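You operate a simulated robot arm through the tools that you are given. There is no shell and no other tool.

You are at the controls of a simulated two-armed robot. One attempt, no reset.

Task
Put block 57 on line without raising a red flag.
Fine: black open, red open, black shut, blue open, in that order; leave the other handles as they are.

Only the result counts: the job must be done as asked and must still hold three seconds after the hand-in. Knocking over, shifting, dropping, spilling or breaking anything else fails it.

Robot
Two 7-joint arms with two-finger parallel grippers on one trunk that stands fixed in place. Base frame: the origin is at the foot of the trunk, x ahead of it, y to its left, z up; the work surface is at about z = 950. Units: mm, rad, N and s.
The left shoulder is at [50, 209, 1271], the right one opposite. With the tool pointing down near the work surface each hand reaches from about 260 to 920 mm from the base axis, measured 20 degrees to its own side. Payload 4.4 kg a hand.
Tool frame (each hand has its own): the origin (TCP) lies between the finger pads and is the grasp point; the fingertips stand 23 mm ahead of it; z points along the fingers, y is the line along which they close. The gripper opens to 94 mm. The fingers are 38 mm wide and 10 mm thick; the gripper's body (54 by 96 mm) begins 39 mm behind the TCP.
Orientation is that of the tool frame in the base frame, as a unit quaternion [w, x, y, z]. With the fingers straight down and closing along the base's y, the tool's x points along the base's -x, its y along +y and its z along -z.

Tools
- The arms move only by the tool arm_command. It takes "left_increments", "right_increments" or both (then of equal length, played together; a hand with none holds still); each is a list of rows, each a list of 7 numbers: the shift along the tool's x, y, z in mm, then the turn, a rotation vector about the tool's x, y, z in rad, then the gripper command, from -1 (shut) to 1 (fully open), values between in proportion. In form: [[tx, ty, tz, ax, ay, az, claw], ...]. A call has 1 to 20 rows; each row shifts and turns the commanded pose from where the row before left it, along the tool's axes as they then stand. A row lasts 0.2 s, in which the tool goes at most 50 mm and 0.15 rad; a call with a longer step from one row to the next is refused whole, and so is a gripper value outside its range. A pose out of reach is approached as far as the arm can. The call stops where the force on the tool passes 40 N (or 10 N more than at its start, if that is more) or the arm is blocked; 0.2 s more then pass. Each finger travels about 108 mm/s and halts on what it meets, pressing with about 33 N; the grip force reading is that of the motor and also rises with nothing between the fingers. The clock runs only during rows and for 0.2 s after the last one: add rows that do not move to give the fingers time. The reply holds the time, the measured pose of the TCP, the force on the tool along the base axes, the opening and the grip force, in the units named above and with some noise, with the torque about the TCP (base axes, N m) and any sound that the robot's microphone picked up.
- Cameras (640 x 400 px; columns grow to the right, rows downward): "scene" is now at [141, -56.9, 1479]; the picture's right is [-0.62, -0.78, 0.00], its down [-0.17, 0.13, -0.98] and it looks along [0.77, -0.61, -0.21] (base axes); focal length 325 px, centre (320, 200). "left" rides on the left gripper at [86, -16, -75] in its tool frame; the picture's right is [0.18, 0.98, 0.00], its down [-0.58, 0.11, -0.81] and it looks along [-0.79, 0.15, 0.59] (tool axes); focal length 243 px, centre (320, 200). "right" rides on the right gripper at [86, 16, -74] in its tool frame; the picture's right is [-0.18, 0.98, 0.00], its down [-0.58, -0.11, -0.81] and it looks along [-0.79, -0.15, 0.59] (tool axes); focal length 243 px, centre (320, 200). There is no depth. A picture from a camera that has moved, and an enlarged one, comes with that camera's place and axes in the base frame and with its lens.
- get_image(camera): a new picture of that camera. The clock stands still meanwhile.
- slide_trunk(by): slides the trunk up (or, below 0, down) by that many mm; the arms and the scene camera ride with it, the base frame stays. It gives what a move gives, with no picture.
- pan_tilt(pan, tilt): turns the head with the scene camera to pan (to the left, within 1.396 rad either way) and tilt (down, from -0.506 to 1.204), counted from straight ahead of the robot. It gives what a move gives.
- inspect(camera, box): a new picture of the part [left, top, right, bottom] of that camera's present view, enlarged. The clock stands still meanwhile.
- finish_job(): hands the job in; it is judged then, once.

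Places have to be worked out from the pictures, the camera data and where the tool is seen. Open the grippers and draw the arms clear of the work before you hand the job in, unless the task says otherwise.

The tools are called after ">>>" as name(argument=value, ...) on one line, values as JSON. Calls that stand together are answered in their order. arm_command: Moves the arms, as the interface text tells. Its arguments: {"type":"object","properties":{"left_increments":{"type":"array","items":{"type":"array","items":{"type":"number"}}},"right_increments":{"type":"array","items":{"type":"array","items":{"type":"number"}}}},"required":[]} The other tools are called the same way: slide_trunk (by) moves the trunk up or down; pan_tilt (pan, tilt) turns the head that bears the scene camera; get_image (camera) takes a picture; inspect (camera, box) takes an enlarged picture of a part of a camera's view; finish_job () hands the job in.

At the start:

```text
clock: 0.0
left_tool_pos: [507.5, -56.1, 1379.0]
left_orientation: [0.0, 0.0, 1.0, 0.0]
left_force: [-0.2, 0.3, 0.5]
left_ft_torque: [-0.01, -0.01, 0.0]
left_width: 93.8
left_gripper_force: 0.2
right_tool_pos: [430.0, -503.3, 1387.4]
right_orientation: [0.0, 0.001, 1.0, 0.0]
right_force: [0.1, 0.6, 1.1]
right_ft_torque: [0.0, 0.01, 0.0]
right_width: 94.0
right_gripper_force: 0.0
trunk travel left (down, up): [-350.0, 213.0]
head pan, tilt (commanded): [-0.67, 0.213]
```

scene: 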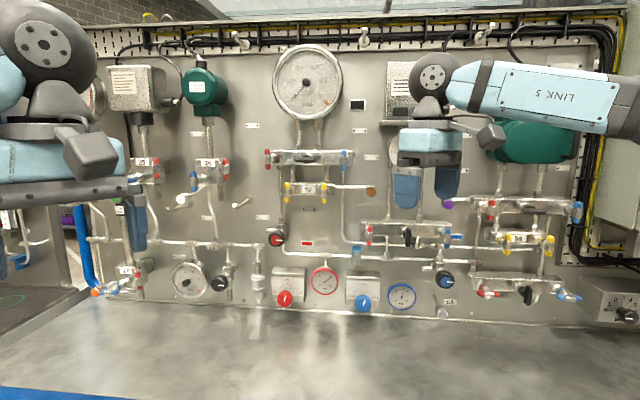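
right: 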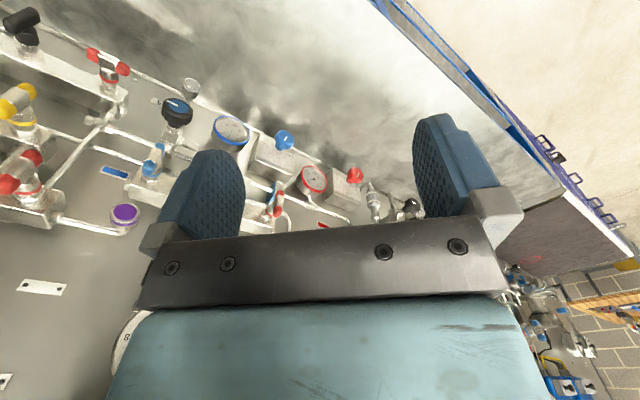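
left: 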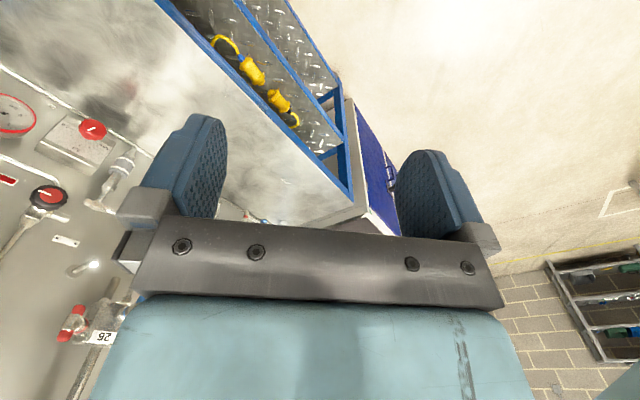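

The panel carries several numbered valve blocks; I need to find the one labelled 57. I start by enlarging parts of the scene view.

>>> inspect(camera="scene", box=[240, 130, 400, 230])

>>> inspect(camera="scene", box=[340, 180, 480, 320])

>>> inspect(camera="scene", box=[440, 180, 600, 320])

>>> inspect(camera="scene", box=[80, 130, 260, 310])

```text
4.00 times, centred on (320, 180) of scene
camera zoom: at [141.0, -56.9, 1479.0], right [-0.62, -0.78, 0.0], down [-0.17, 0.13, -0.98], along [0.77, -0.61, -0.21], focal length 1300 px, centre (320, 280)
```

zoom: 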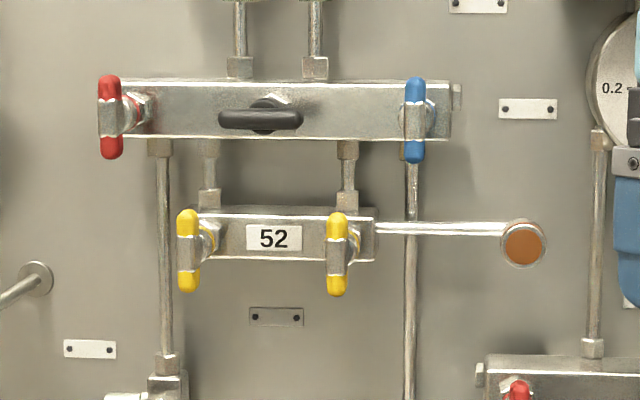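

```text
2.86 times, centred on (410, 250) of scene
camera zoom: at [141.0, -56.9, 1479.0], right [-0.62, -0.78, 0.0], down [-0.17, 0.13, -0.98], along [0.77, -0.61, -0.21], focal length 929 px, centre (63, 57)
```

zoom: 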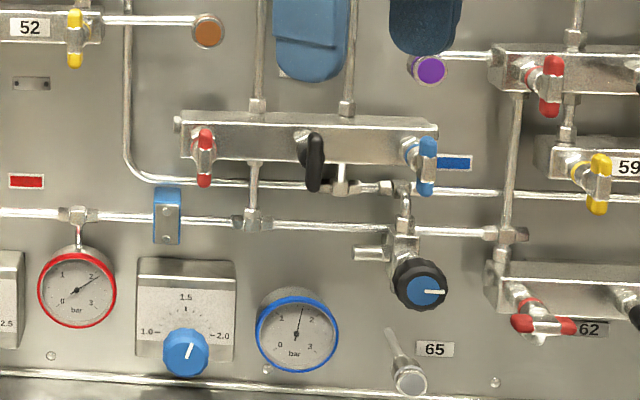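

```text
2.86 times, centred on (520, 250) of scene
camera zoom: at [141.0, -56.9, 1479.0], right [-0.62, -0.78, 0.0], down [-0.17, 0.13, -0.98], along [0.77, -0.61, -0.21], focal length 929 px, centre (-251, 57)
```

zoom: 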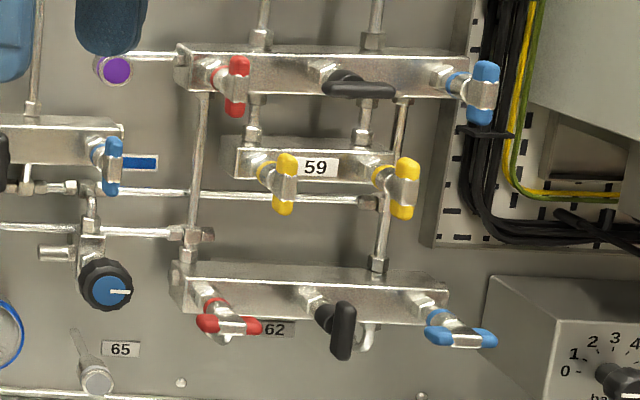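

```text
2.22 times, centred on (170, 220) of scene
camera zoom: at [141.0, -56.9, 1479.0], right [-0.62, -0.78, 0.0], down [-0.17, 0.13, -0.98], along [0.77, -0.61, -0.21], focal length 722 px, centre (653, 156)
```

zoom: 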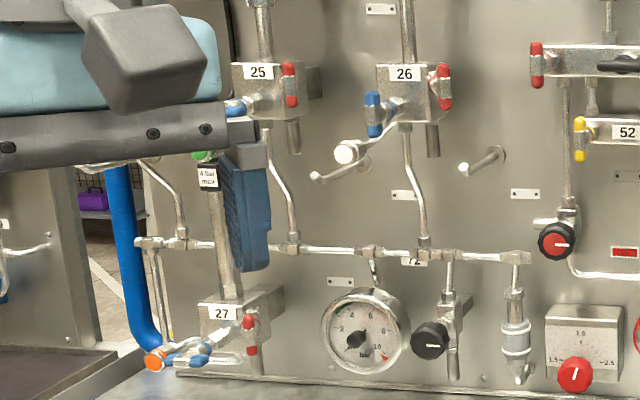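

Visible labels are 25, 26, 27, 52, 59, 62, 65 and 72, but the middle manifold's label and gauges are hidden behind the right gripper. I look at more details before moving anything.

>>> inspect(camera="scene", box=[250, 30, 410, 130])

>>> inspect(camera="scene", box=[380, 50, 640, 210])

>>> inspect(camera="scene", box=[80, 40, 260, 150])

>>> inspect(camera="right", box=[0, 0, 280, 240])

```text
4.00 times, centred on (330, 80) of scene
camera zoom: at [141.0, -56.9, 1479.0], right [-0.62, -0.78, 0.0], down [-0.17, 0.13, -0.98], along [0.77, -0.61, -0.21], focal length 1300 px, centre (280, 680)
```

zoom: 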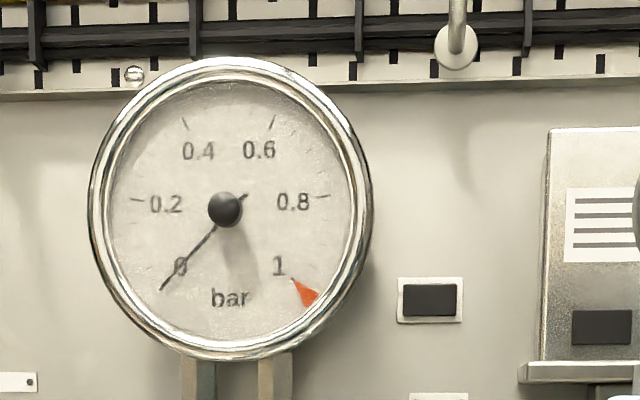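

```text
2.46 times, centred on (510, 130) of scene
camera zoom: at [141.0, -56.9, 1479.0], right [-0.62, -0.78, 0.0], down [-0.17, 0.13, -0.98], along [0.77, -0.61, -0.21], focal length 800 px, centre (-148, 372)
```

zoom: 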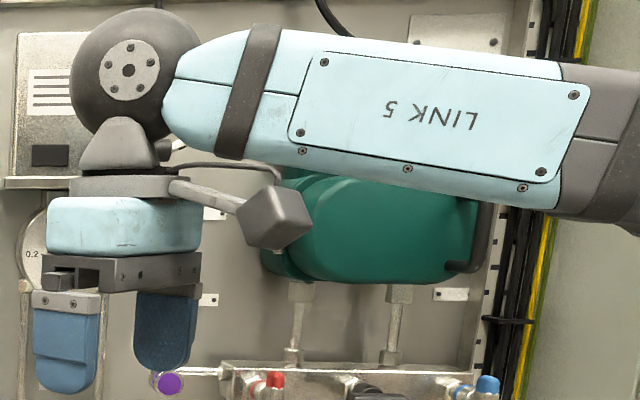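

```text
3.56 times, centred on (170, 95) of scene
camera zoom: at [141.0, -56.9, 1479.0], right [-0.62, -0.78, 0.0], down [-0.17, 0.13, -0.98], along [0.77, -0.61, -0.21], focal length 1156 px, centre (853, 573)
```

zoom: 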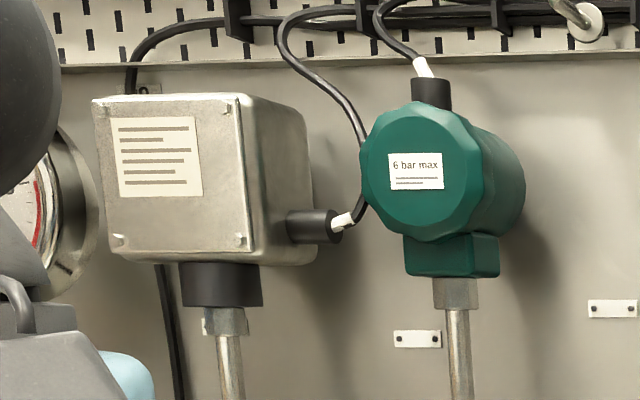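

```text
1.67 times, centred on (140, 120) of right
camera zoom: at [344.5, -486.5, 1462.6], right [0.18, 0.98, 0.0], down [0.58, -0.11, 0.81], along [0.79, -0.15, -0.59], focal length 404 px, centre (620, 333)
```

zoom: 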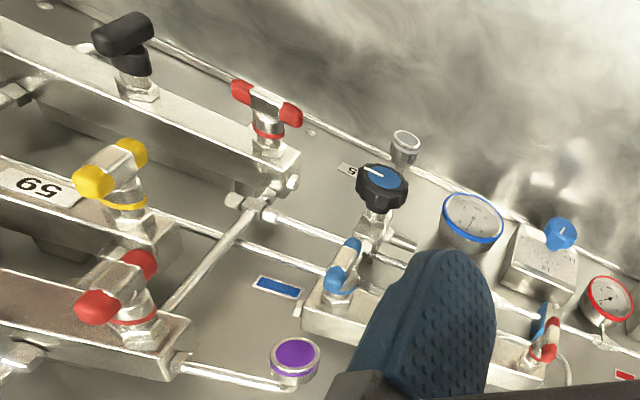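

I pan the head to the right and left to see the surroundings before moving the right arm out of the line of sight.

>>> pan_tilt(pan=-1.2, tilt=0.2)

>>> get_image(camera="scene")

```text
clock: 0.9
left_tool_pos: [507.9, -56.3, 1378.0]
left_orientation: [0.0, 0.0, 1.0, -0.001]
left_force: [0.1, 0.7, -0.4]
left_ft_torque: [0.01, -0.03, 0.0]
left_width: 94.1
left_gripper_force: 0.1
right_tool_pos: [429.3, -503.8, 1387.1]
right_orientation: [0.001, 0.0, 1.0, 0.0]
right_force: [0.5, 0.5, -0.1]
right_ft_torque: [0.0, -0.02, 0.03]
right_width: 93.9
right_gripper_force: 0.1
trunk travel left (down, up): [-350.0, 213.0]
head pan, tilt (commanded): [-1.201, 0.201]
```

```text
taken
camera scene: at [101.8, -85.7, 1480.1], right [-0.93, -0.36, 0.0], down [-0.07, 0.19, -0.98], along [0.35, -0.91, -0.2], focal length 325 px, centre (320, 200)
```

scene: 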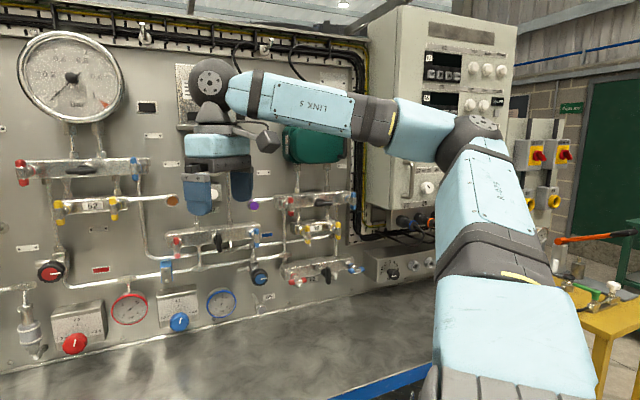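

The space to the right of the hand is free up to the cabinet, which lies further out. I draw the right hand back and to the right to about (250, -600, 1387), and look again.

>>> arm_command(right_increments=[[36, -19.4, 0, 0, 0, 0, 1], [36, -19.4, 0, 0, 0, 0, 1], [36, -19.4, 0, 0, 0, 0, 1], [36, -19.4, 0, 0, 0, 0, 1], [36, -19.4, 0, 0, 0, 0, 1]])

>>> pan_tilt(pan=-0.8, tilt=0.2)

>>> get_image(camera="scene")

```text
clock: 2.1
left_tool_pos: [506.1, -55.9, 1378.3]
left_orientation: [0.0, -0.001, 1.0, 0.0]
left_force: [0.4, 1.0, -0.3]
left_ft_torque: [0.0, 0.01, -0.01]
left_width: 94.4
left_gripper_force: 0.1
right_tool_pos: [246.6, -598.5, 1385.5]
right_orientation: [0.0, 0.0, 1.0, 0.0]
right_force: [1.0, 0.8, -0.1]
right_ft_torque: [0.01, -0.02, 0.03]
right_width: 93.8
right_gripper_force: 0.2
trunk travel left (down, up): [-350.0, 213.0]
head pan, tilt (commanded): [-1.201, 0.201]
```

```text
clock: 3.0
left_tool_pos: [507.9, -57.2, 1379.0]
left_orientation: [-0.001, 0.0, 1.0, -0.001]
left_force: [-0.1, -0.4, -0.2]
left_ft_torque: [0.02, -0.01, 0.01]
left_width: 94.0
left_gripper_force: 0.1
right_tool_pos: [247.9, -598.8, 1384.9]
right_orientation: [0.0, 0.0, 1.0, 0.0]
right_force: [-0.5, -1.0, -0.8]
right_ft_torque: [0.0, -0.01, 0.03]
right_width: 93.7
right_gripper_force: 0.0
trunk travel left (down, up): [-350.0, 213.0]
head pan, tilt (commanded): [-0.799, 0.201]
```

```text
taken
camera scene: at [132.5, -65.9, 1480.2], right [-0.72, -0.7, 0.0], down [-0.14, 0.14, -0.98], along [0.68, -0.7, -0.2], focal length 325 px, centre (320, 200)
```

scene: 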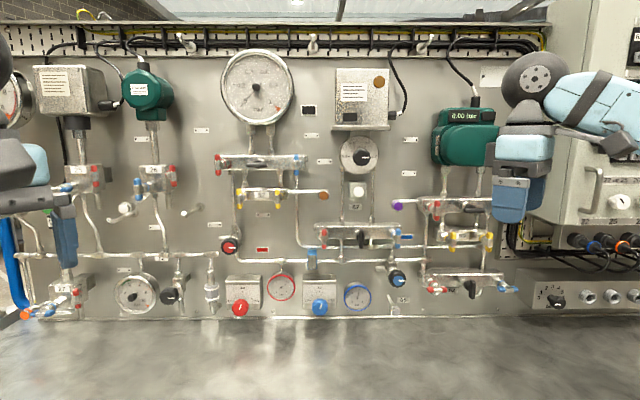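

Now the panel is visible. I enlarge the three instrument columns to find label 57 and the flags.

>>> inspect(camera="scene", box=[200, 40, 340, 210])

>>> inspect(camera="scene", box=[310, 60, 430, 180])

>>> inspect(camera="scene", box=[300, 175, 430, 260])

>>> inspect(camera="scene", box=[405, 90, 535, 300])

>>> inspect(camera="scene", box=[210, 220, 420, 320])

```text
2.35 times, centred on (270, 125) of scene
camera zoom: at [132.5, -65.9, 1480.2], right [-0.72, -0.7, 0.0], down [-0.14, 0.14, -0.98], along [0.68, -0.7, -0.2], focal length 765 px, centre (438, 376)
```

zoom: 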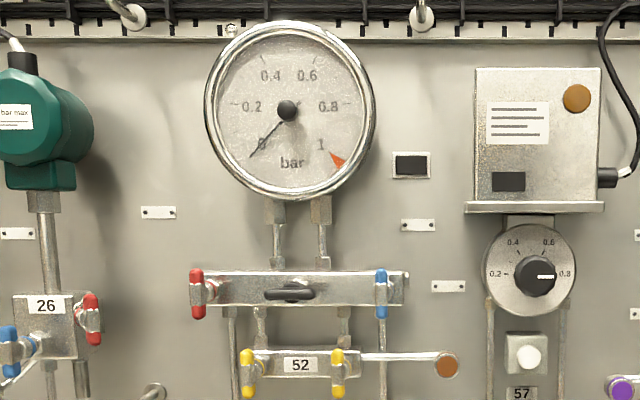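

```text
3.33 times, centred on (370, 120) of scene
camera zoom: at [132.5, -65.9, 1480.2], right [-0.72, -0.7, 0.0], down [-0.14, 0.14, -0.98], along [0.68, -0.7, -0.2], focal length 1084 px, centre (153, 467)
```

zoom: 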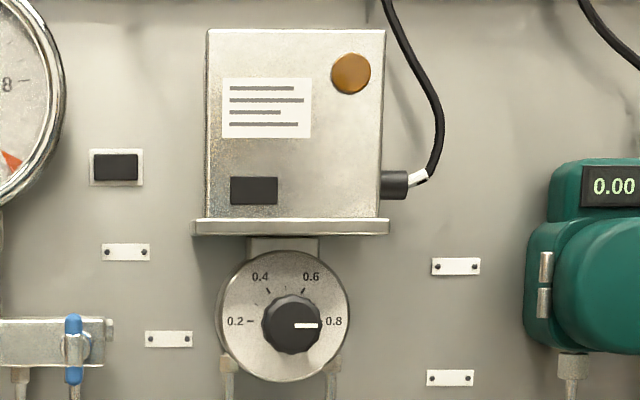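

```text
4.71 times, centred on (365, 218) of scene
camera zoom: at [132.5, -65.9, 1480.2], right [-0.72, -0.7, 0.0], down [-0.14, 0.14, -0.98], along [0.68, -0.7, -0.2], focal length 1530 px, centre (108, 118)
```

zoom: 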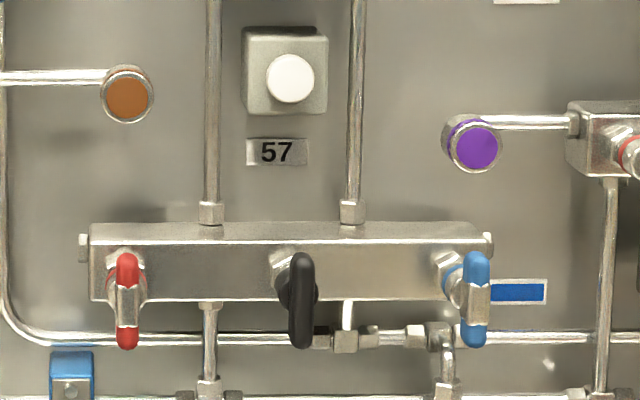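

```text
1.90 times, centred on (470, 195) of scene
camera zoom: at [132.5, -65.9, 1480.2], right [-0.72, -0.7, 0.0], down [-0.14, 0.14, -0.98], along [0.68, -0.7, -0.2], focal length 619 px, centre (34, 210)
```

zoom: 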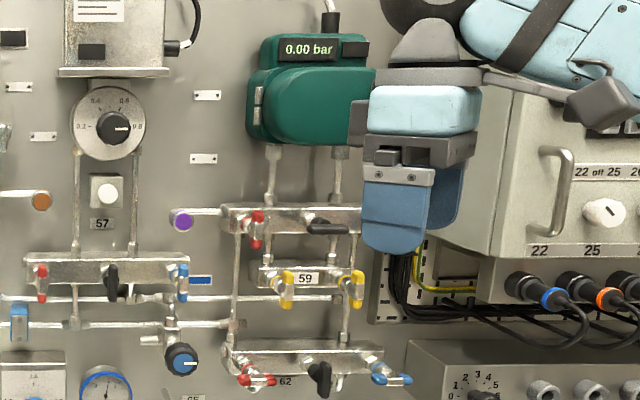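

```text
3.05 times, centred on (315, 270) of scene
camera zoom: at [132.5, -65.9, 1480.2], right [-0.72, -0.7, 0.0], down [-0.14, 0.14, -0.98], along [0.68, -0.7, -0.2], focal length 991 px, centre (335, -13)
```

zoom: 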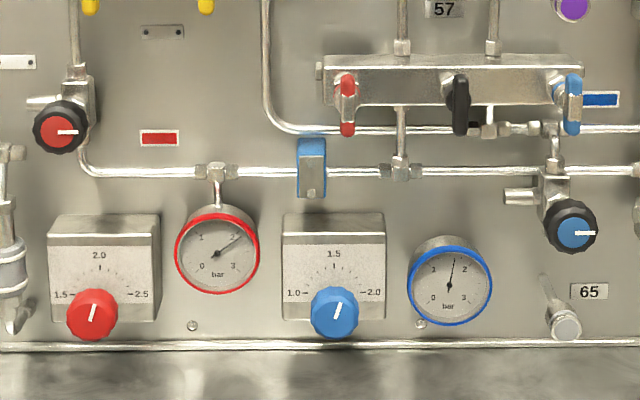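

Block 57 is the middle manifold: the "57" plate sits above it, and its red, black and blue handles all stand vertical. I zoom in closely on these handles and on other blocks' handles to learn which position is open or shut.

>>> inspect(camera="scene", box=[312, 218, 362, 252])

>>> inspect(camera="scene", box=[345, 218, 420, 258])

>>> inspect(camera="scene", box=[415, 260, 525, 305])

>>> inspect(camera="scene", box=[205, 145, 315, 215])

>>> inspect(camera="scene", box=[410, 185, 510, 255])

>>> inspect(camera="scene", box=[265, 265, 375, 325])

```text
11.76 times, centred on (337, 235) of scene
camera zoom: at [132.5, -65.9, 1480.2], right [-0.72, -0.7, 0.0], down [-0.14, 0.14, -0.98], along [0.68, -0.7, -0.2], focal length 3824 px, centre (120, -212)
```

zoom: 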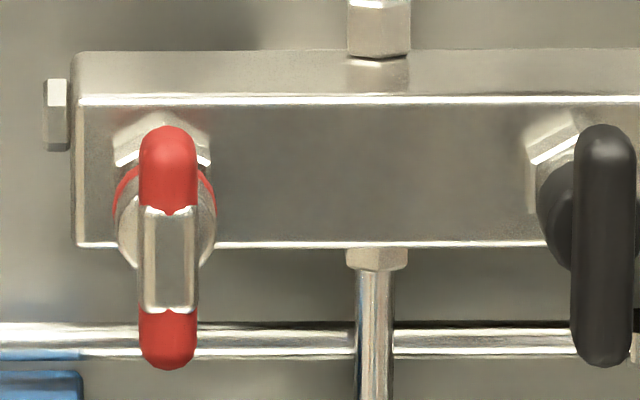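

```text
8.53 times, centred on (382, 238) of scene
camera zoom: at [132.5, -65.9, 1480.2], right [-0.72, -0.7, 0.0], down [-0.14, 0.14, -0.98], along [0.68, -0.7, -0.2], focal length 2774 px, centre (-213, -124)
```

zoom: 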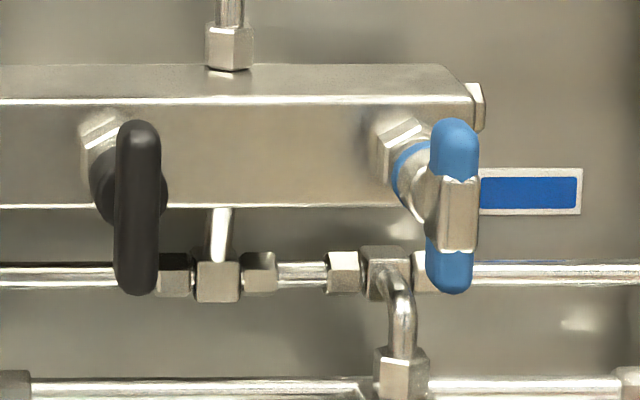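

```text
5.82 times, centred on (470, 282) of scene
camera zoom: at [132.5, -65.9, 1480.2], right [-0.72, -0.7, 0.0], down [-0.14, 0.14, -0.98], along [0.68, -0.7, -0.2], focal length 1891 px, centre (-553, -280)
```

zoom: 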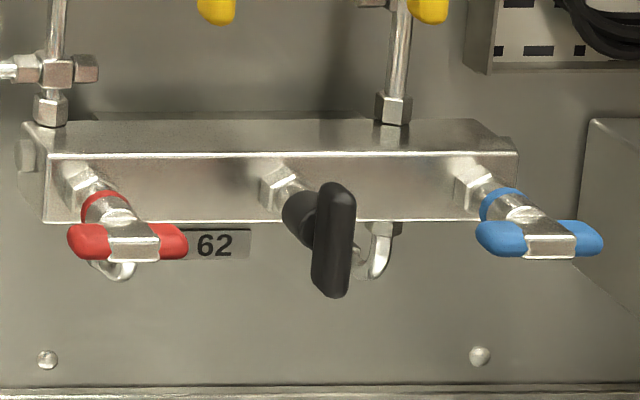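

```text
5.71 times, centred on (260, 180) of scene
camera zoom: at [132.5, -65.9, 1480.2], right [-0.72, -0.7, 0.0], down [-0.14, 0.14, -0.98], along [0.68, -0.7, -0.2], focal length 1858 px, centre (663, 314)
```

zoom: 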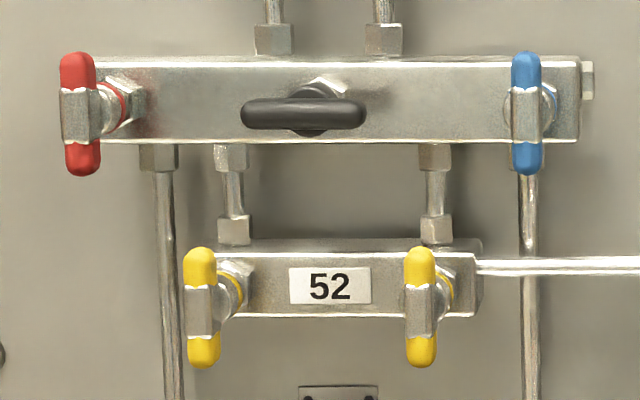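

```text
5.71 times, centred on (460, 220) of scene
camera zoom: at [132.5, -65.9, 1480.2], right [-0.72, -0.7, 0.0], down [-0.14, 0.14, -0.98], along [0.68, -0.7, -0.2], focal length 1858 px, centre (-480, 86)
```

zoom: 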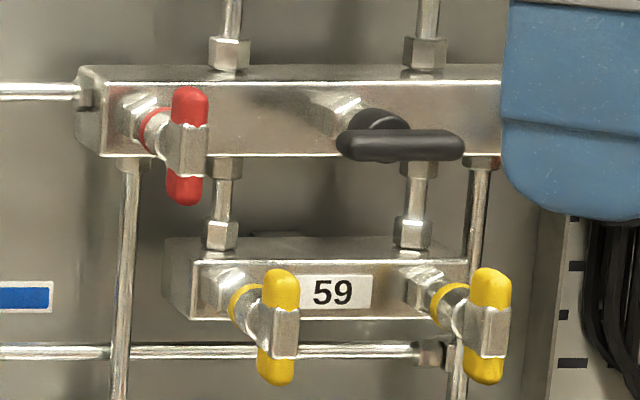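

```text
5.82 times, centred on (320, 295) of scene
camera zoom: at [132.5, -65.9, 1480.2], right [-0.72, -0.7, 0.0], down [-0.14, 0.14, -0.98], along [0.68, -0.7, -0.2], focal length 1891 px, centre (320, -353)
```

zoom: 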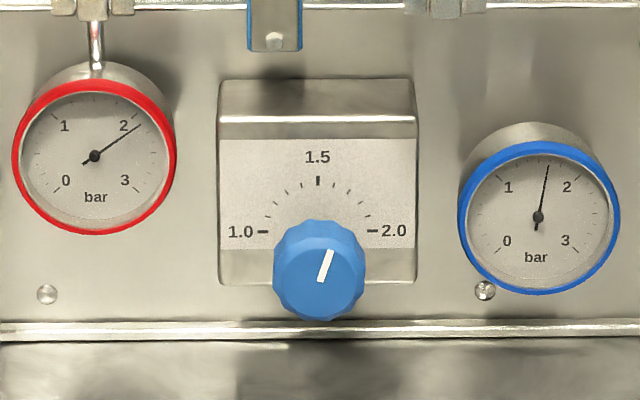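

Shut seems to be vertical for 57 (all three shut), as 62 shows red and blue horizontal with black vertical (on line), while 52 and 59 are isolated with black horizontal (equalised). To measure depth, I raise the trunk 150 mm and look again for vertical parallax.

>>> slide_trunk(by=150)

>>> get_image(camera="scene")

```text
clock: 4.8
left_tool_pos: [508.5, -55.8, 1528.0]
left_orientation: [0.001, -0.001, 1.0, -0.001]
left_force: [0.2, -1.0, -0.4]
left_ft_torque: [-0.02, -0.04, 0.0]
left_width: 93.8
left_gripper_force: 0.0
right_tool_pos: [246.2, -597.8, 1535.7]
right_orientation: [0.0, -0.001, 1.0, 0.0]
right_force: [0.3, -0.2, 0.3]
right_ft_torque: [0.01, 0.01, 0.04]
right_width: 94.0
right_gripper_force: 0.0
trunk travel left (down, up): [-500.0, 63.0]
head pan, tilt (commanded): [-0.799, 0.201]
```

```text
taken
camera scene: at [133.1, -65.8, 1630.1], right [-0.72, -0.7, 0.0], down [-0.14, 0.14, -0.98], along [0.68, -0.7, -0.2], focal length 325 px, centre (320, 200)
```

scene: 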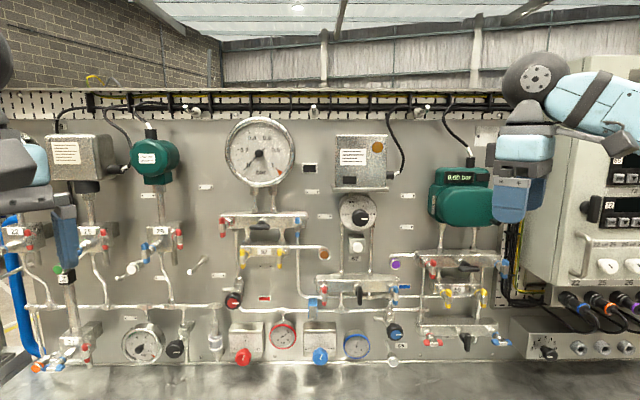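

I take enlarged views of the handles from this height for accurate measurement.

>>> inspect(camera="scene", box=[305, 265, 415, 325])

>>> inspect(camera="scene", box=[312, 270, 362, 304])

>>> inspect(camera="scene", box=[345, 272, 420, 312])

>>> inspect(camera="scene", box=[310, 185, 420, 285])

```text
5.82 times, centred on (360, 295) of scene
camera zoom: at [133.1, -65.8, 1630.1], right [-0.72, -0.7, 0.0], down [-0.14, 0.14, -0.98], along [0.68, -0.7, -0.2], focal length 1891 px, centre (87, -353)
```

zoom: 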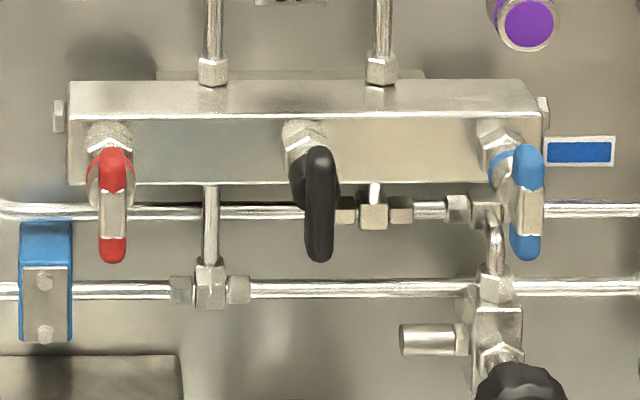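

```text
11.76 times, centred on (337, 287) of scene
camera zoom: at [133.1, -65.8, 1630.1], right [-0.72, -0.7, 0.0], down [-0.14, 0.14, -0.98], along [0.68, -0.7, -0.2], focal length 3824 px, centre (120, -824)
```

zoom: 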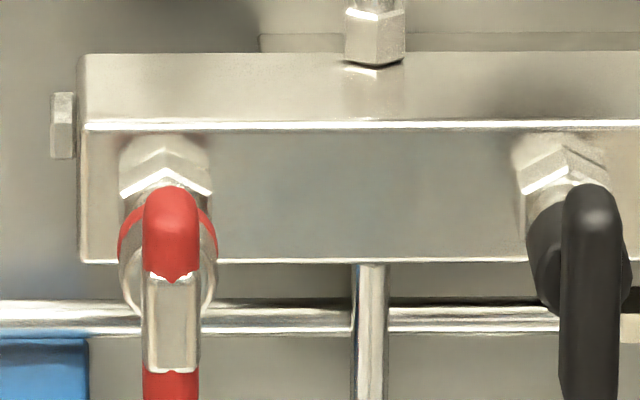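

```text
8.53 times, centred on (382, 292) of scene
camera zoom: at [133.1, -65.8, 1630.1], right [-0.72, -0.7, 0.0], down [-0.14, 0.14, -0.98], along [0.68, -0.7, -0.2], focal length 2774 px, centre (-213, -585)
```

zoom: 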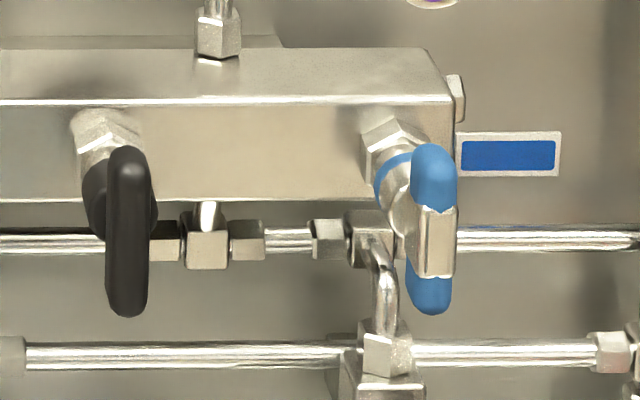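

```text
4.00 times, centred on (365, 235) of scene
camera zoom: at [133.1, -65.8, 1630.1], right [-0.72, -0.7, 0.0], down [-0.14, 0.14, -0.98], along [0.68, -0.7, -0.2], focal length 1300 px, centre (140, 60)
```

zoom: 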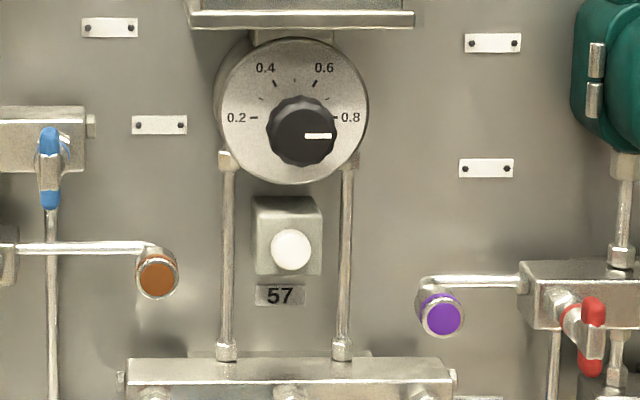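

Triangulation puts the panel at 45° (its normal is (0.707, -0.707, 0)). With n along the normal and t along the panel, the handle centres lie at n≈896, z≈1229 and t≈27 (red), -63 (black) and -153 (blue), each bar about 50 mm long. I lower the trunk back to its first height and bring the right hand in front of the black handle, still well clear.

>>> slide_trunk(by=-150)

>>> arm_command(right_increments=[[-31.2, 6.3, 22.4, 0, 0, 0, 1], [-31.2, 6.3, 22.4, 0, 0, 0, 1], [-31.2, 6.3, 22.4, 0, 0, 0, 1], [-31.2, 6.3, 22.4, 0, 0, 0, 1], [-31.2, 6.3, 22.4, 0, 0, 0, 1], [-31.2, 6.3, 22.4, 0, 0, 0, 1], [-31.2, 6.3, 22.4, 0, 0, 0, 1], [0, 0, 0, 0, 0, 0.1309, 1], [0, 0, 0, 0, 0, 0.1309, 1], [0, 0, 0, 0, 0, 0.1309, 1], [0, 0, 0, 0, 0, 0.1309, 1], [0, 0, 0, 0, 0, 0.1309, 1], [0, 0, 0, 0, 0, 0.1309, 1]])

```text
clock: 6.5
left_tool_pos: [508.5, -55.9, 1378.4]
left_orientation: [0.0, 0.001, 1.0, 0.0]
left_force: [-0.3, -0.1, -0.6]
left_ft_torque: [-0.04, 0.02, -0.01]
left_width: 94.0
left_gripper_force: 0.1
right_tool_pos: [246.9, -598.6, 1385.9]
right_orientation: [0.0, 0.0, 1.0, -0.001]
right_force: [-0.2, -0.2, 0.0]
right_ft_torque: [0.02, -0.01, -0.01]
right_width: 93.6
right_gripper_force: 0.0
trunk travel left (down, up): [-350.0, 213.0]
head pan, tilt (commanded): [-0.799, 0.201]
```

```text
clock: 9.3
left_tool_pos: [507.5, -55.6, 1378.0]
left_orientation: [0.0, 0.0, 1.0, 0.0]
left_force: [-0.4, -0.1, -0.9]
left_ft_torque: [0.02, 0.01, -0.01]
left_width: 94.2
left_gripper_force: 0.1
right_tool_pos: [464.3, -554.5, 1228.2]
right_orientation: [0.0, 0.385, 0.923, 0.0]
right_force: [-0.2, -0.6, 0.0]
right_ft_torque: [0.02, 0.02, 0.01]
right_width: 94.1
right_gripper_force: 0.0
trunk travel left (down, up): [-350.0, 213.0]
head pan, tilt (commanded): [-0.799, 0.201]
```

The hand sits at (464, -554, 1228), yawed 45° as wanted. Now I pitch the tool up by 90° so the fingers point at the panel.

>>> arm_command(right_increments=[[0, 0, 0, 0, -0.1428, 0, 1], [0, 0, 0, 0, -0.1428, 0, 1], [0, 0, 0, 0, -0.1428, 0, 1], [0, 0, 0, 0, -0.1428, 0, 1], [0, 0, 0, 0, -0.1428, 0, 1], [0, 0, 0, 0, -0.1428, 0, 1], [0, 0, 0, 0, -0.1428, 0, 1], [0, 0, 0, 0, -0.1428, 0, 1], [0, 0, 0, 0, -0.1428, 0, 1], [0, 0, 0, 0, -0.1428, 0, 1], [0, 0, 0, 0, -0.1428, 0, 1], [0, 0, 0, 0, 0, 0, 1]])

>>> get_image(camera="scene")

>>> get_image(camera="right")

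```text
clock: 11.9
left_tool_pos: [506.7, -50.6, 1380.4]
left_orientation: [0.0, -0.001, 1.0, -0.002]
left_force: [-0.4, 0.4, 0.1]
left_ft_torque: [-0.02, -0.03, 0.01]
left_width: 94.0
left_gripper_force: 0.1
right_tool_pos: [463.6, -549.3, 1231.9]
right_orientation: [0.637, 0.278, 0.667, -0.269]
right_force: [0.3, 0.7, 0.1]
right_ft_torque: [-0.01, 0.04, -0.05]
right_width: 94.1
right_gripper_force: 0.1
right hand out of reach, approached as far as the arm can: row 11
trunk travel left (down, up): [-350.0, 213.0]
head pan, tilt (commanded): [-0.799, 0.201]
```

```text
taken
camera scene: at [132.0, -60.0, 1480.4], right [-0.72, -0.7, 0.0], down [-0.14, 0.14, -0.98], along [0.68, -0.7, -0.2], focal length 325 px, centre (320, 200)
```

scene: 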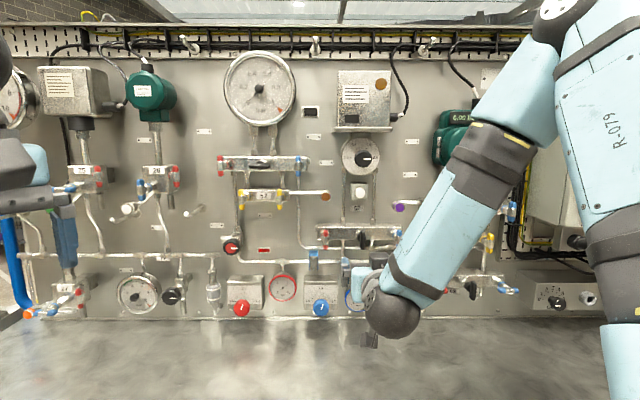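

```text
taken
camera right: at [421.7, -480.3, 1149.9], right [0.71, 0.68, 0.18], down [-0.62, 0.48, 0.62], along [0.34, -0.55, 0.77], focal length 243 px, centre (320, 200)
```

right: 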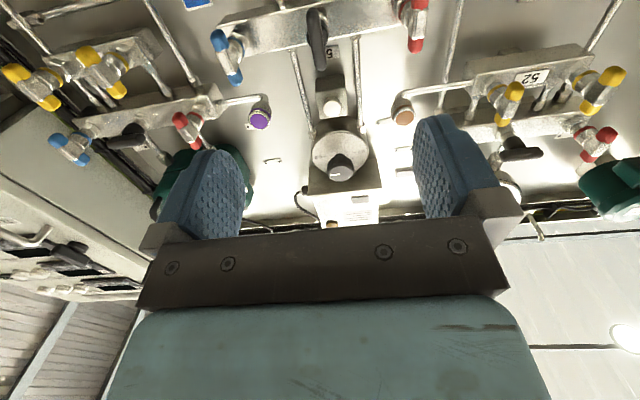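

The wrist came close to a joint limit (orientation about 4° short), and the left hand and head readings shifted about 5 mm. I pass a still row to see whether that settles.

>>> arm_command(right_increments=[[0, 0, 0, 0, 0.1, 0, 1], [0, 0, 0, 0, 0, 0, 1]])

```text
clock: 12.5
left_tool_pos: [508.7, -55.1, 1378.9]
left_orientation: [-0.001, 0.0, 1.0, -0.002]
left_force: [0.7, 0.5, 0.4]
left_ft_torque: [-0.02, 0.01, 0.01]
left_width: 93.9
left_gripper_force: 0.1
right_tool_pos: [464.7, -552.0, 1229.9]
right_orientation: [0.601, 0.293, 0.699, -0.253]
right_force: [0.5, -0.4, 0.9]
right_ft_torque: [-0.02, 0.0, -0.01]
right_width: 93.9
right_gripper_force: 0.0
trunk travel left (down, up): [-350.0, 213.0]
head pan, tilt (commanded): [-0.799, 0.201]
```

Backing off by 0.1 rad settled everything, so it was just the wrist limit. I raise the hand 150 mm and lower the trunk 150 mm, which flattens the forearm and frees the wrist.

>>> arm_command(right_increments=[[-37.1, 0, -5.6, 0, 0, 0, 1], [-37.1, 0, -5.6, 0, 0, 0, 1], [-37.1, 0, -5.6, 0, 0, 0, 1], [-37.1, 0, -5.6, 0, 0, 0, 1]])

>>> slide_trunk(by=-150)

>>> get_image(camera="scene")

>>> get_image(camera="right")

```text
clock: 13.5
left_tool_pos: [507.2, -55.9, 1379.4]
left_orientation: [0.001, 0.001, 1.0, 0.0]
left_force: [-0.4, 0.5, 0.6]
left_ft_torque: [0.06, -0.04, -0.02]
left_width: 93.9
left_gripper_force: 0.0
right_tool_pos: [464.2, -553.7, 1381.5]
right_orientation: [0.602, 0.293, 0.699, -0.253]
right_force: [-0.2, -0.4, 0.2]
right_ft_torque: [-0.01, 0.04, 0.01]
right_width: 94.0
right_gripper_force: 0.0
trunk travel left (down, up): [-350.0, 213.0]
head pan, tilt (commanded): [-0.799, 0.201]
```

```text
clock: 15.3
left_tool_pos: [508.6, -55.3, 1228.9]
left_orientation: [0.0, 0.0, 1.0, 0.0]
left_force: [0.7, -0.3, 0.3]
left_ft_torque: [0.04, 0.02, -0.05]
left_width: 94.0
left_gripper_force: 0.0
right_tool_pos: [465.5, -554.0, 1230.9]
right_orientation: [0.601, 0.293, 0.699, -0.252]
right_force: [-0.3, 1.2, -0.5]
right_ft_torque: [0.0, -0.01, 0.01]
right_width: 94.0
right_gripper_force: 0.0
trunk travel left (down, up): [-200.0, 363.0]
head pan, tilt (commanded): [-0.799, 0.201]
```

```text
taken
camera scene: at [132.8, -65.6, 1330.2], right [-0.72, -0.7, 0.0], down [-0.14, 0.14, -0.98], along [0.68, -0.7, -0.2], focal length 325 px, centre (320, 200)
```

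scene: 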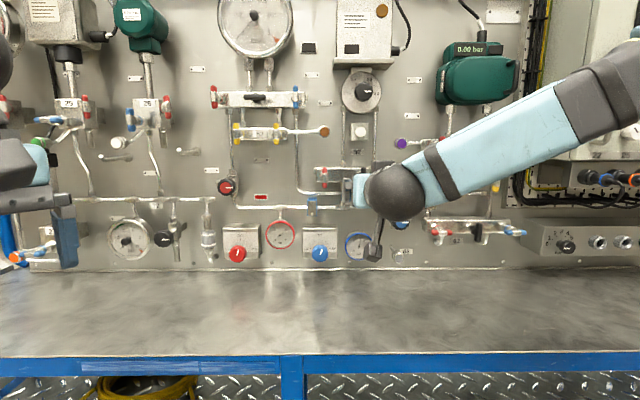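

```text
taken
camera right: at [417.3, -479.9, 1157.2], right [0.72, 0.67, 0.18], down [-0.58, 0.43, 0.7], along [0.39, -0.61, 0.7], focal length 243 px, centre (320, 200)
```

right: 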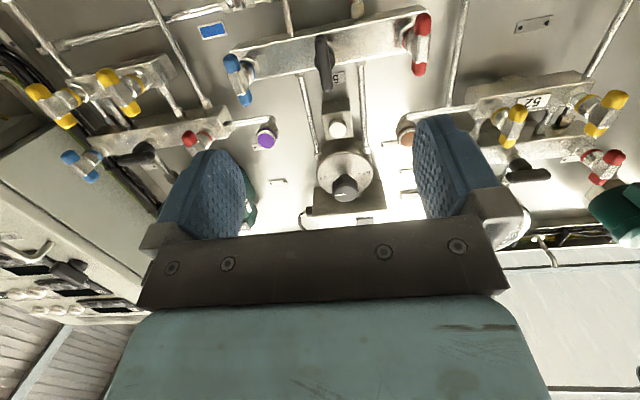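

The arm now has room. I level the tool with the last 0.149 rad of pitch and take new pictures.

>>> arm_command(right_increments=[[0, 0, 0, 0, -0.0745, 0, 1], [0, 0, 0, 0, -0.0745, 0, 1], [0, 0, 0, 0, 0, 0, 1]])

>>> get_image(camera="right")

>>> inspect(camera="scene", box=[300, 140, 420, 260])

```text
clock: 16.1
left_tool_pos: [508.1, -56.5, 1227.5]
left_orientation: [0.0, 0.0, 1.0, 0.0]
left_force: [-1.2, -1.0, -0.6]
left_ft_torque: [0.0, -0.02, -0.03]
left_width: 93.7
left_gripper_force: 0.0
right_tool_pos: [466.3, -552.8, 1231.2]
right_orientation: [0.651, 0.274, 0.652, -0.275]
right_force: [0.0, -0.4, -0.6]
right_ft_torque: [-0.02, 0.0, 0.02]
right_width: 94.0
right_gripper_force: 0.1
trunk travel left (down, up): [-200.0, 363.0]
head pan, tilt (commanded): [-0.799, 0.201]
```

```text
taken
camera right: at [426.4, -487.9, 1146.0], right [0.7, 0.69, 0.18], down [-0.64, 0.5, 0.58], along [0.31, -0.53, 0.79], focal length 243 px, centre (320, 200)
```

right: 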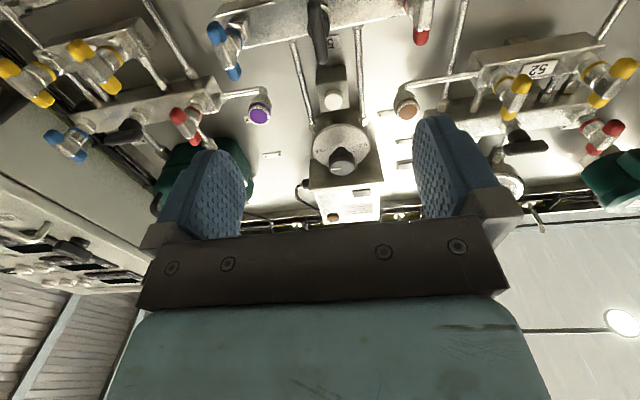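

```text
3.33 times, centred on (360, 200) of scene
camera zoom: at [132.9, -65.6, 1330.2], right [-0.72, -0.7, 0.0], down [-0.14, 0.14, -0.98], along [0.68, -0.7, -0.2], focal length 1084 px, centre (187, 200)
```

zoom: 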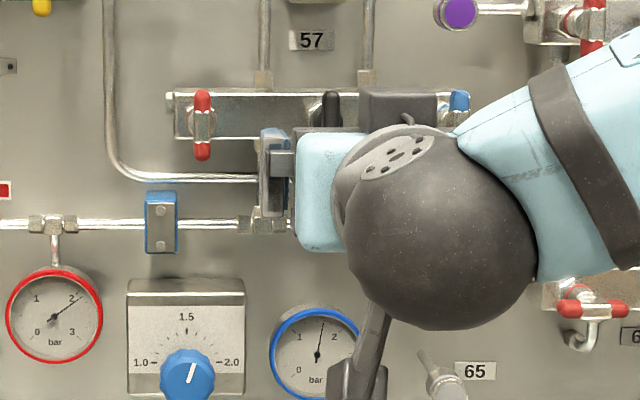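

The predicted place of the black handle in the wrist camera matches (col 318, row 30), so the measurement holds. I enlarge this view to see the shape of the stems behind the bars.

>>> inspect(camera="right", box=[190, 0, 450, 110])

>>> inspect(camera="right", box=[30, 60, 290, 180])

>>> inspect(camera="right", box=[280, 60, 400, 230])

```text
2.46 times, centred on (320, 55) of right
camera zoom: at [426.4, -487.9, 1146.0], right [0.7, 0.69, 0.18], down [-0.64, 0.5, 0.58], along [0.31, -0.53, 0.79], focal length 597 px, centre (320, 557)
```

zoom: 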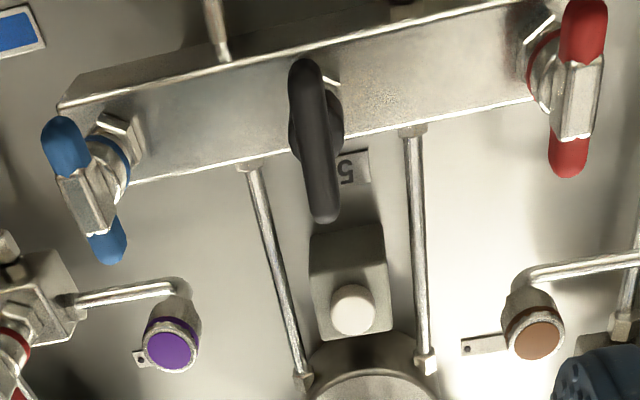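

```text
2.46 times, centred on (160, 120) of right
camera zoom: at [426.4, -487.9, 1146.0], right [0.7, 0.69, 0.18], down [-0.64, 0.5, 0.58], along [0.31, -0.53, 0.79], focal length 597 px, centre (714, 397)
```

zoom: 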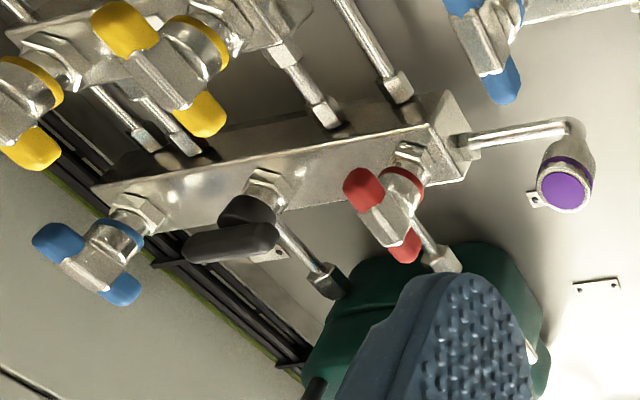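

```text
2.35 times, centred on (340, 145) of right
camera zoom: at [426.4, -487.9, 1146.0], right [0.7, 0.69, 0.18], down [-0.64, 0.5, 0.58], along [0.31, -0.53, 0.79], focal length 571 px, centre (273, 329)
```

zoom: 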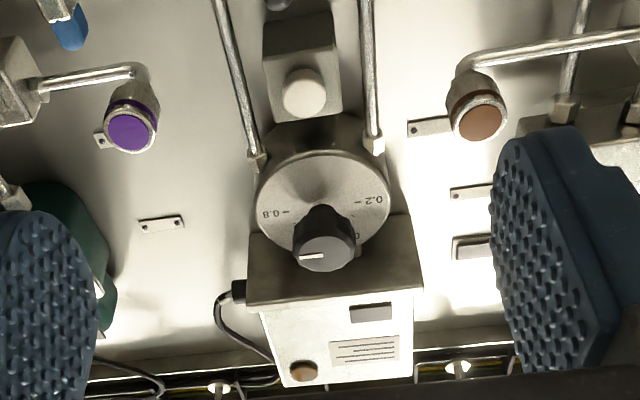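

The stems are wider at the collar (about 21 mm) and narrow towards the bar, so I will let the fingertips reach only a little past the bar. I advance to n≈840 with open fingers, correcting the small yaw and side offsets.

>>> arm_command(right_increments=[[2, -2.2, 0, -0.0125, 0, 0, 1], [0, 0, 40, 0, 0, 0, 1], [0, 0, 40, 0, 0, 0, 1], [0, 0, 39, 0, 0, 0, 1], [0, 0, 0, 0, 0, 0, 1]])

>>> get_image(camera="right")

>>> inspect(camera="scene", box=[300, 140, 420, 260])

```text
clock: 17.3
left_tool_pos: [507.8, -55.7, 1229.0]
left_orientation: [0.001, 0.0, 1.0, 0.0]
left_force: [0.2, 0.3, 0.5]
left_ft_torque: [0.0, -0.02, 0.0]
left_width: 94.0
left_gripper_force: 0.1
right_tool_pos: [550.0, -640.1, 1228.2]
right_orientation: [0.654, 0.269, 0.654, -0.27]
right_force: [-0.5, 0.0, 0.3]
right_ft_torque: [0.02, 0.01, 0.02]
right_width: 94.1
right_gripper_force: 0.0
trunk travel left (down, up): [-200.0, 363.0]
head pan, tilt (commanded): [-0.799, 0.201]
```

```text
taken
camera right: at [509.7, -575.5, 1143.0], right [0.69, 0.7, 0.18], down [-0.65, 0.49, 0.58], along [0.32, -0.52, 0.79], focal length 243 px, centre (320, 200)
```

right: 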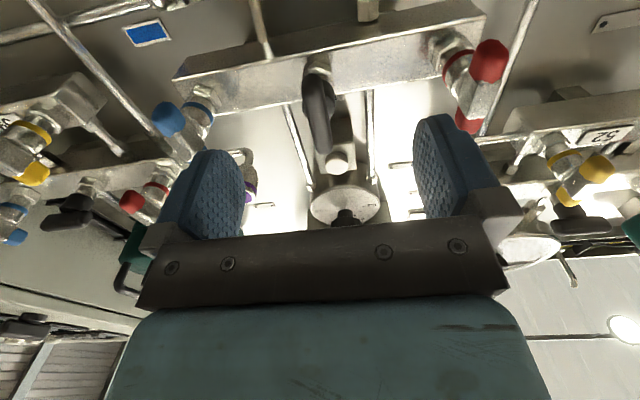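

```text
3.33 times, centred on (360, 200) of scene
camera zoom: at [132.3, -65.0, 1330.3], right [-0.72, -0.7, 0.0], down [-0.14, 0.14, -0.98], along [0.68, -0.7, -0.2], focal length 1084 px, centre (187, 200)
```

zoom: 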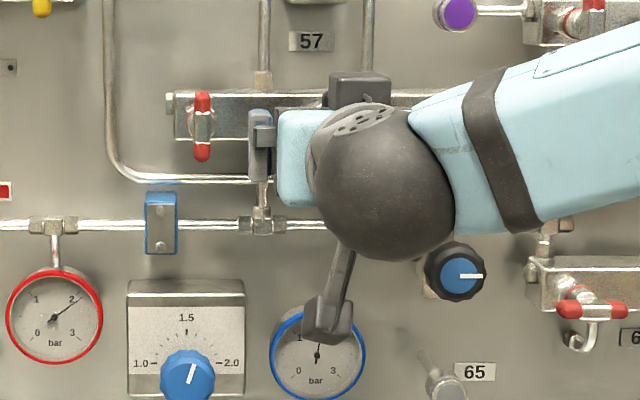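

The TCP is at n≈841, t≈-64, level with the black handle. I advance 44 mm and close the fingers partway to about 30 mm to check centring before gripping.

>>> arm_command(right_increments=[[0, 0, 22, 0, 0, 0, 1], [0, 0, 22, 0, 0, 0, 1], [0, 0, 0, 0, 0, 0, -0.36], [0, 0, 0, 0, 0, 0, -0.36], [0, 0, 0, 0, 0, 0, -0.36]])

>>> get_image(camera="right")

>>> inspect(camera="right", box=[220, 80, 420, 240])

```text
clock: 18.5
left_tool_pos: [507.6, -55.6, 1228.4]
left_orientation: [0.0, 0.0, 1.0, 0.001]
left_force: [0.4, 0.1, 0.7]
left_ft_torque: [0.01, -0.05, 0.01]
left_width: 94.1
left_gripper_force: 0.1
right_tool_pos: [582.0, -672.4, 1226.8]
right_orientation: [0.654, 0.269, 0.654, -0.269]
right_force: [0.1, 0.1, -0.3]
right_ft_torque: [0.01, -0.03, -0.01]
right_width: 29.9
right_gripper_force: 0.1
trunk travel left (down, up): [-200.0, 363.0]
head pan, tilt (commanded): [-0.799, 0.201]
```

```text
taken
camera right: at [541.3, -606.7, 1141.8], right [0.69, 0.7, 0.18], down [-0.65, 0.49, 0.58], along [0.32, -0.52, 0.79], focal length 243 px, centre (320, 200)
```

right: 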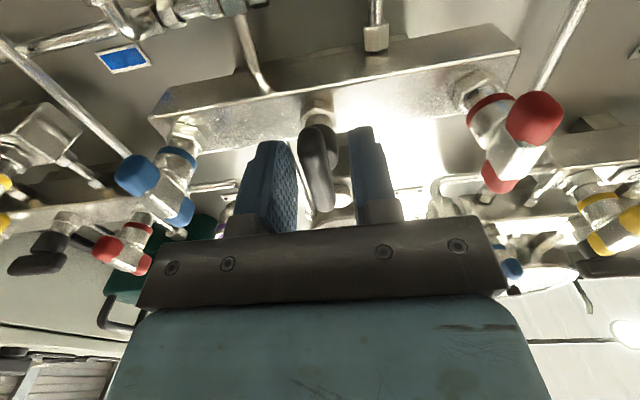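

```text
2.50 times, centred on (320, 160) of right
camera zoom: at [541.3, -606.7, 1141.8], right [0.69, 0.7, 0.18], down [-0.65, 0.49, 0.58], along [0.32, -0.52, 0.79], focal length 606 px, centre (320, 300)
```

zoom: 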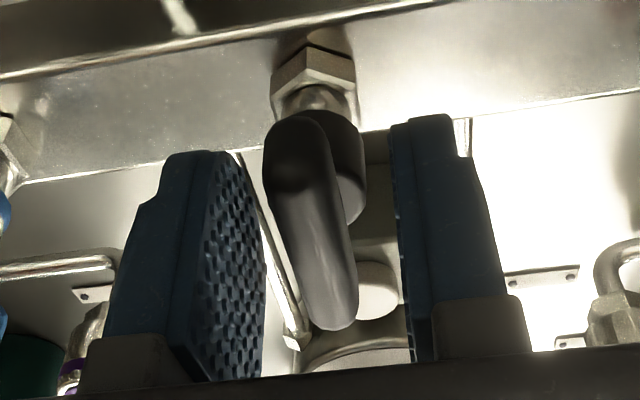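

The black hub sits close behind the bar and is wider than it, so the fingertips should overlap only the bar. I back off 7 mm and close on the bar.

>>> arm_command(right_increments=[[0, 0, -7, 0, 0, 0, -0.36], [0, 0, 0, 0, 0, 0, -0.6], [0, 0, 0, 0, 0, 0, -1], [0, 0, 0, 0, 0, 0, -1]])

>>> inspect(camera="right", box=[220, 80, 420, 240])

```text
clock: 19.5
left_tool_pos: [506.9, -56.5, 1228.7]
left_orientation: [0.0, 0.0, 1.0, 0.0]
left_force: [-0.1, -0.8, 0.0]
left_ft_torque: [0.03, 0.0, -0.02]
left_width: 94.0
left_gripper_force: 0.1
right_tool_pos: [575.0, -665.8, 1226.8]
right_orientation: [0.653, 0.271, 0.653, -0.271]
right_force: [-3.0, -4.6, 2.0]
right_ft_torque: [-0.34, -0.08, -0.38]
right_width: 11.7
right_gripper_force: 44.3
trunk travel left (down, up): [-200.0, 363.0]
head pan, tilt (commanded): [-0.799, 0.201]
```

```text
2.50 times, centred on (320, 160) of right
camera zoom: at [534.5, -601.3, 1142.1], right [0.69, 0.7, 0.18], down [-0.65, 0.49, 0.58], along [0.31, -0.52, 0.79], focal length 606 px, centre (320, 300)
```

zoom: 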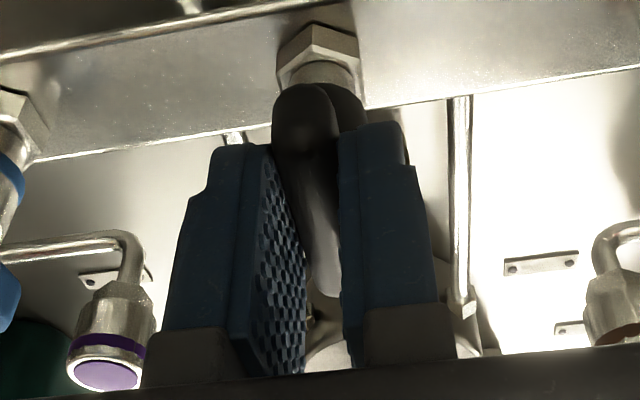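

The fingers hold the bar (11.7 mm). Valves normally open counterclockwise, so I try a small counterclockwise turn (negative about tool z) of 0.1 rad and read the torque.

>>> arm_command(right_increments=[[0, 0, 0, 0, 0, -0.05, -1], [0, 0, 0, 0, 0, -0.05, -1]])

>>> inspect(camera="right", box=[220, 80, 420, 240])

```text
clock: 20.1
left_tool_pos: [508.8, -58.2, 1229.5]
left_orientation: [0.0, 0.0, 1.0, 0.0]
left_force: [-0.2, -0.1, -1.0]
left_ft_torque: [0.02, 0.01, -0.02]
left_width: 93.9
left_gripper_force: 0.1
right_tool_pos: [574.5, -666.3, 1227.3]
right_orientation: [0.639, 0.237, 0.666, -0.302]
right_force: [6.4, -13.9, 8.9]
right_ft_torque: [0.12, 0.01, -0.31]
right_width: 12.2
right_gripper_force: 44.9
trunk travel left (down, up): [-200.0, 363.0]
head pan, tilt (commanded): [-0.799, 0.201]
```

```text
2.50 times, centred on (320, 160) of right
camera zoom: at [528.1, -607.6, 1141.0], right [0.7, 0.71, 0.09], down [-0.61, 0.53, 0.59], along [0.37, -0.47, 0.8], focal length 606 px, centre (320, 300)
```

zoom: 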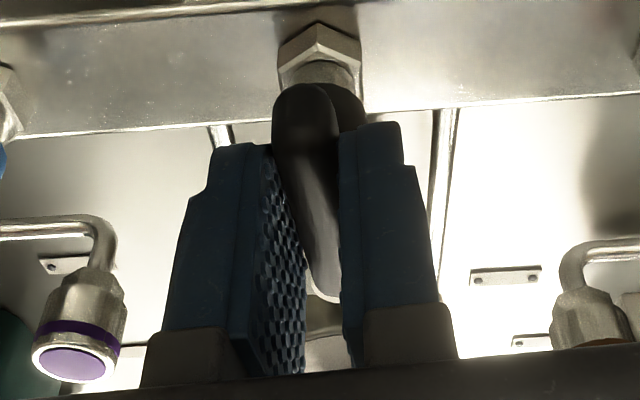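

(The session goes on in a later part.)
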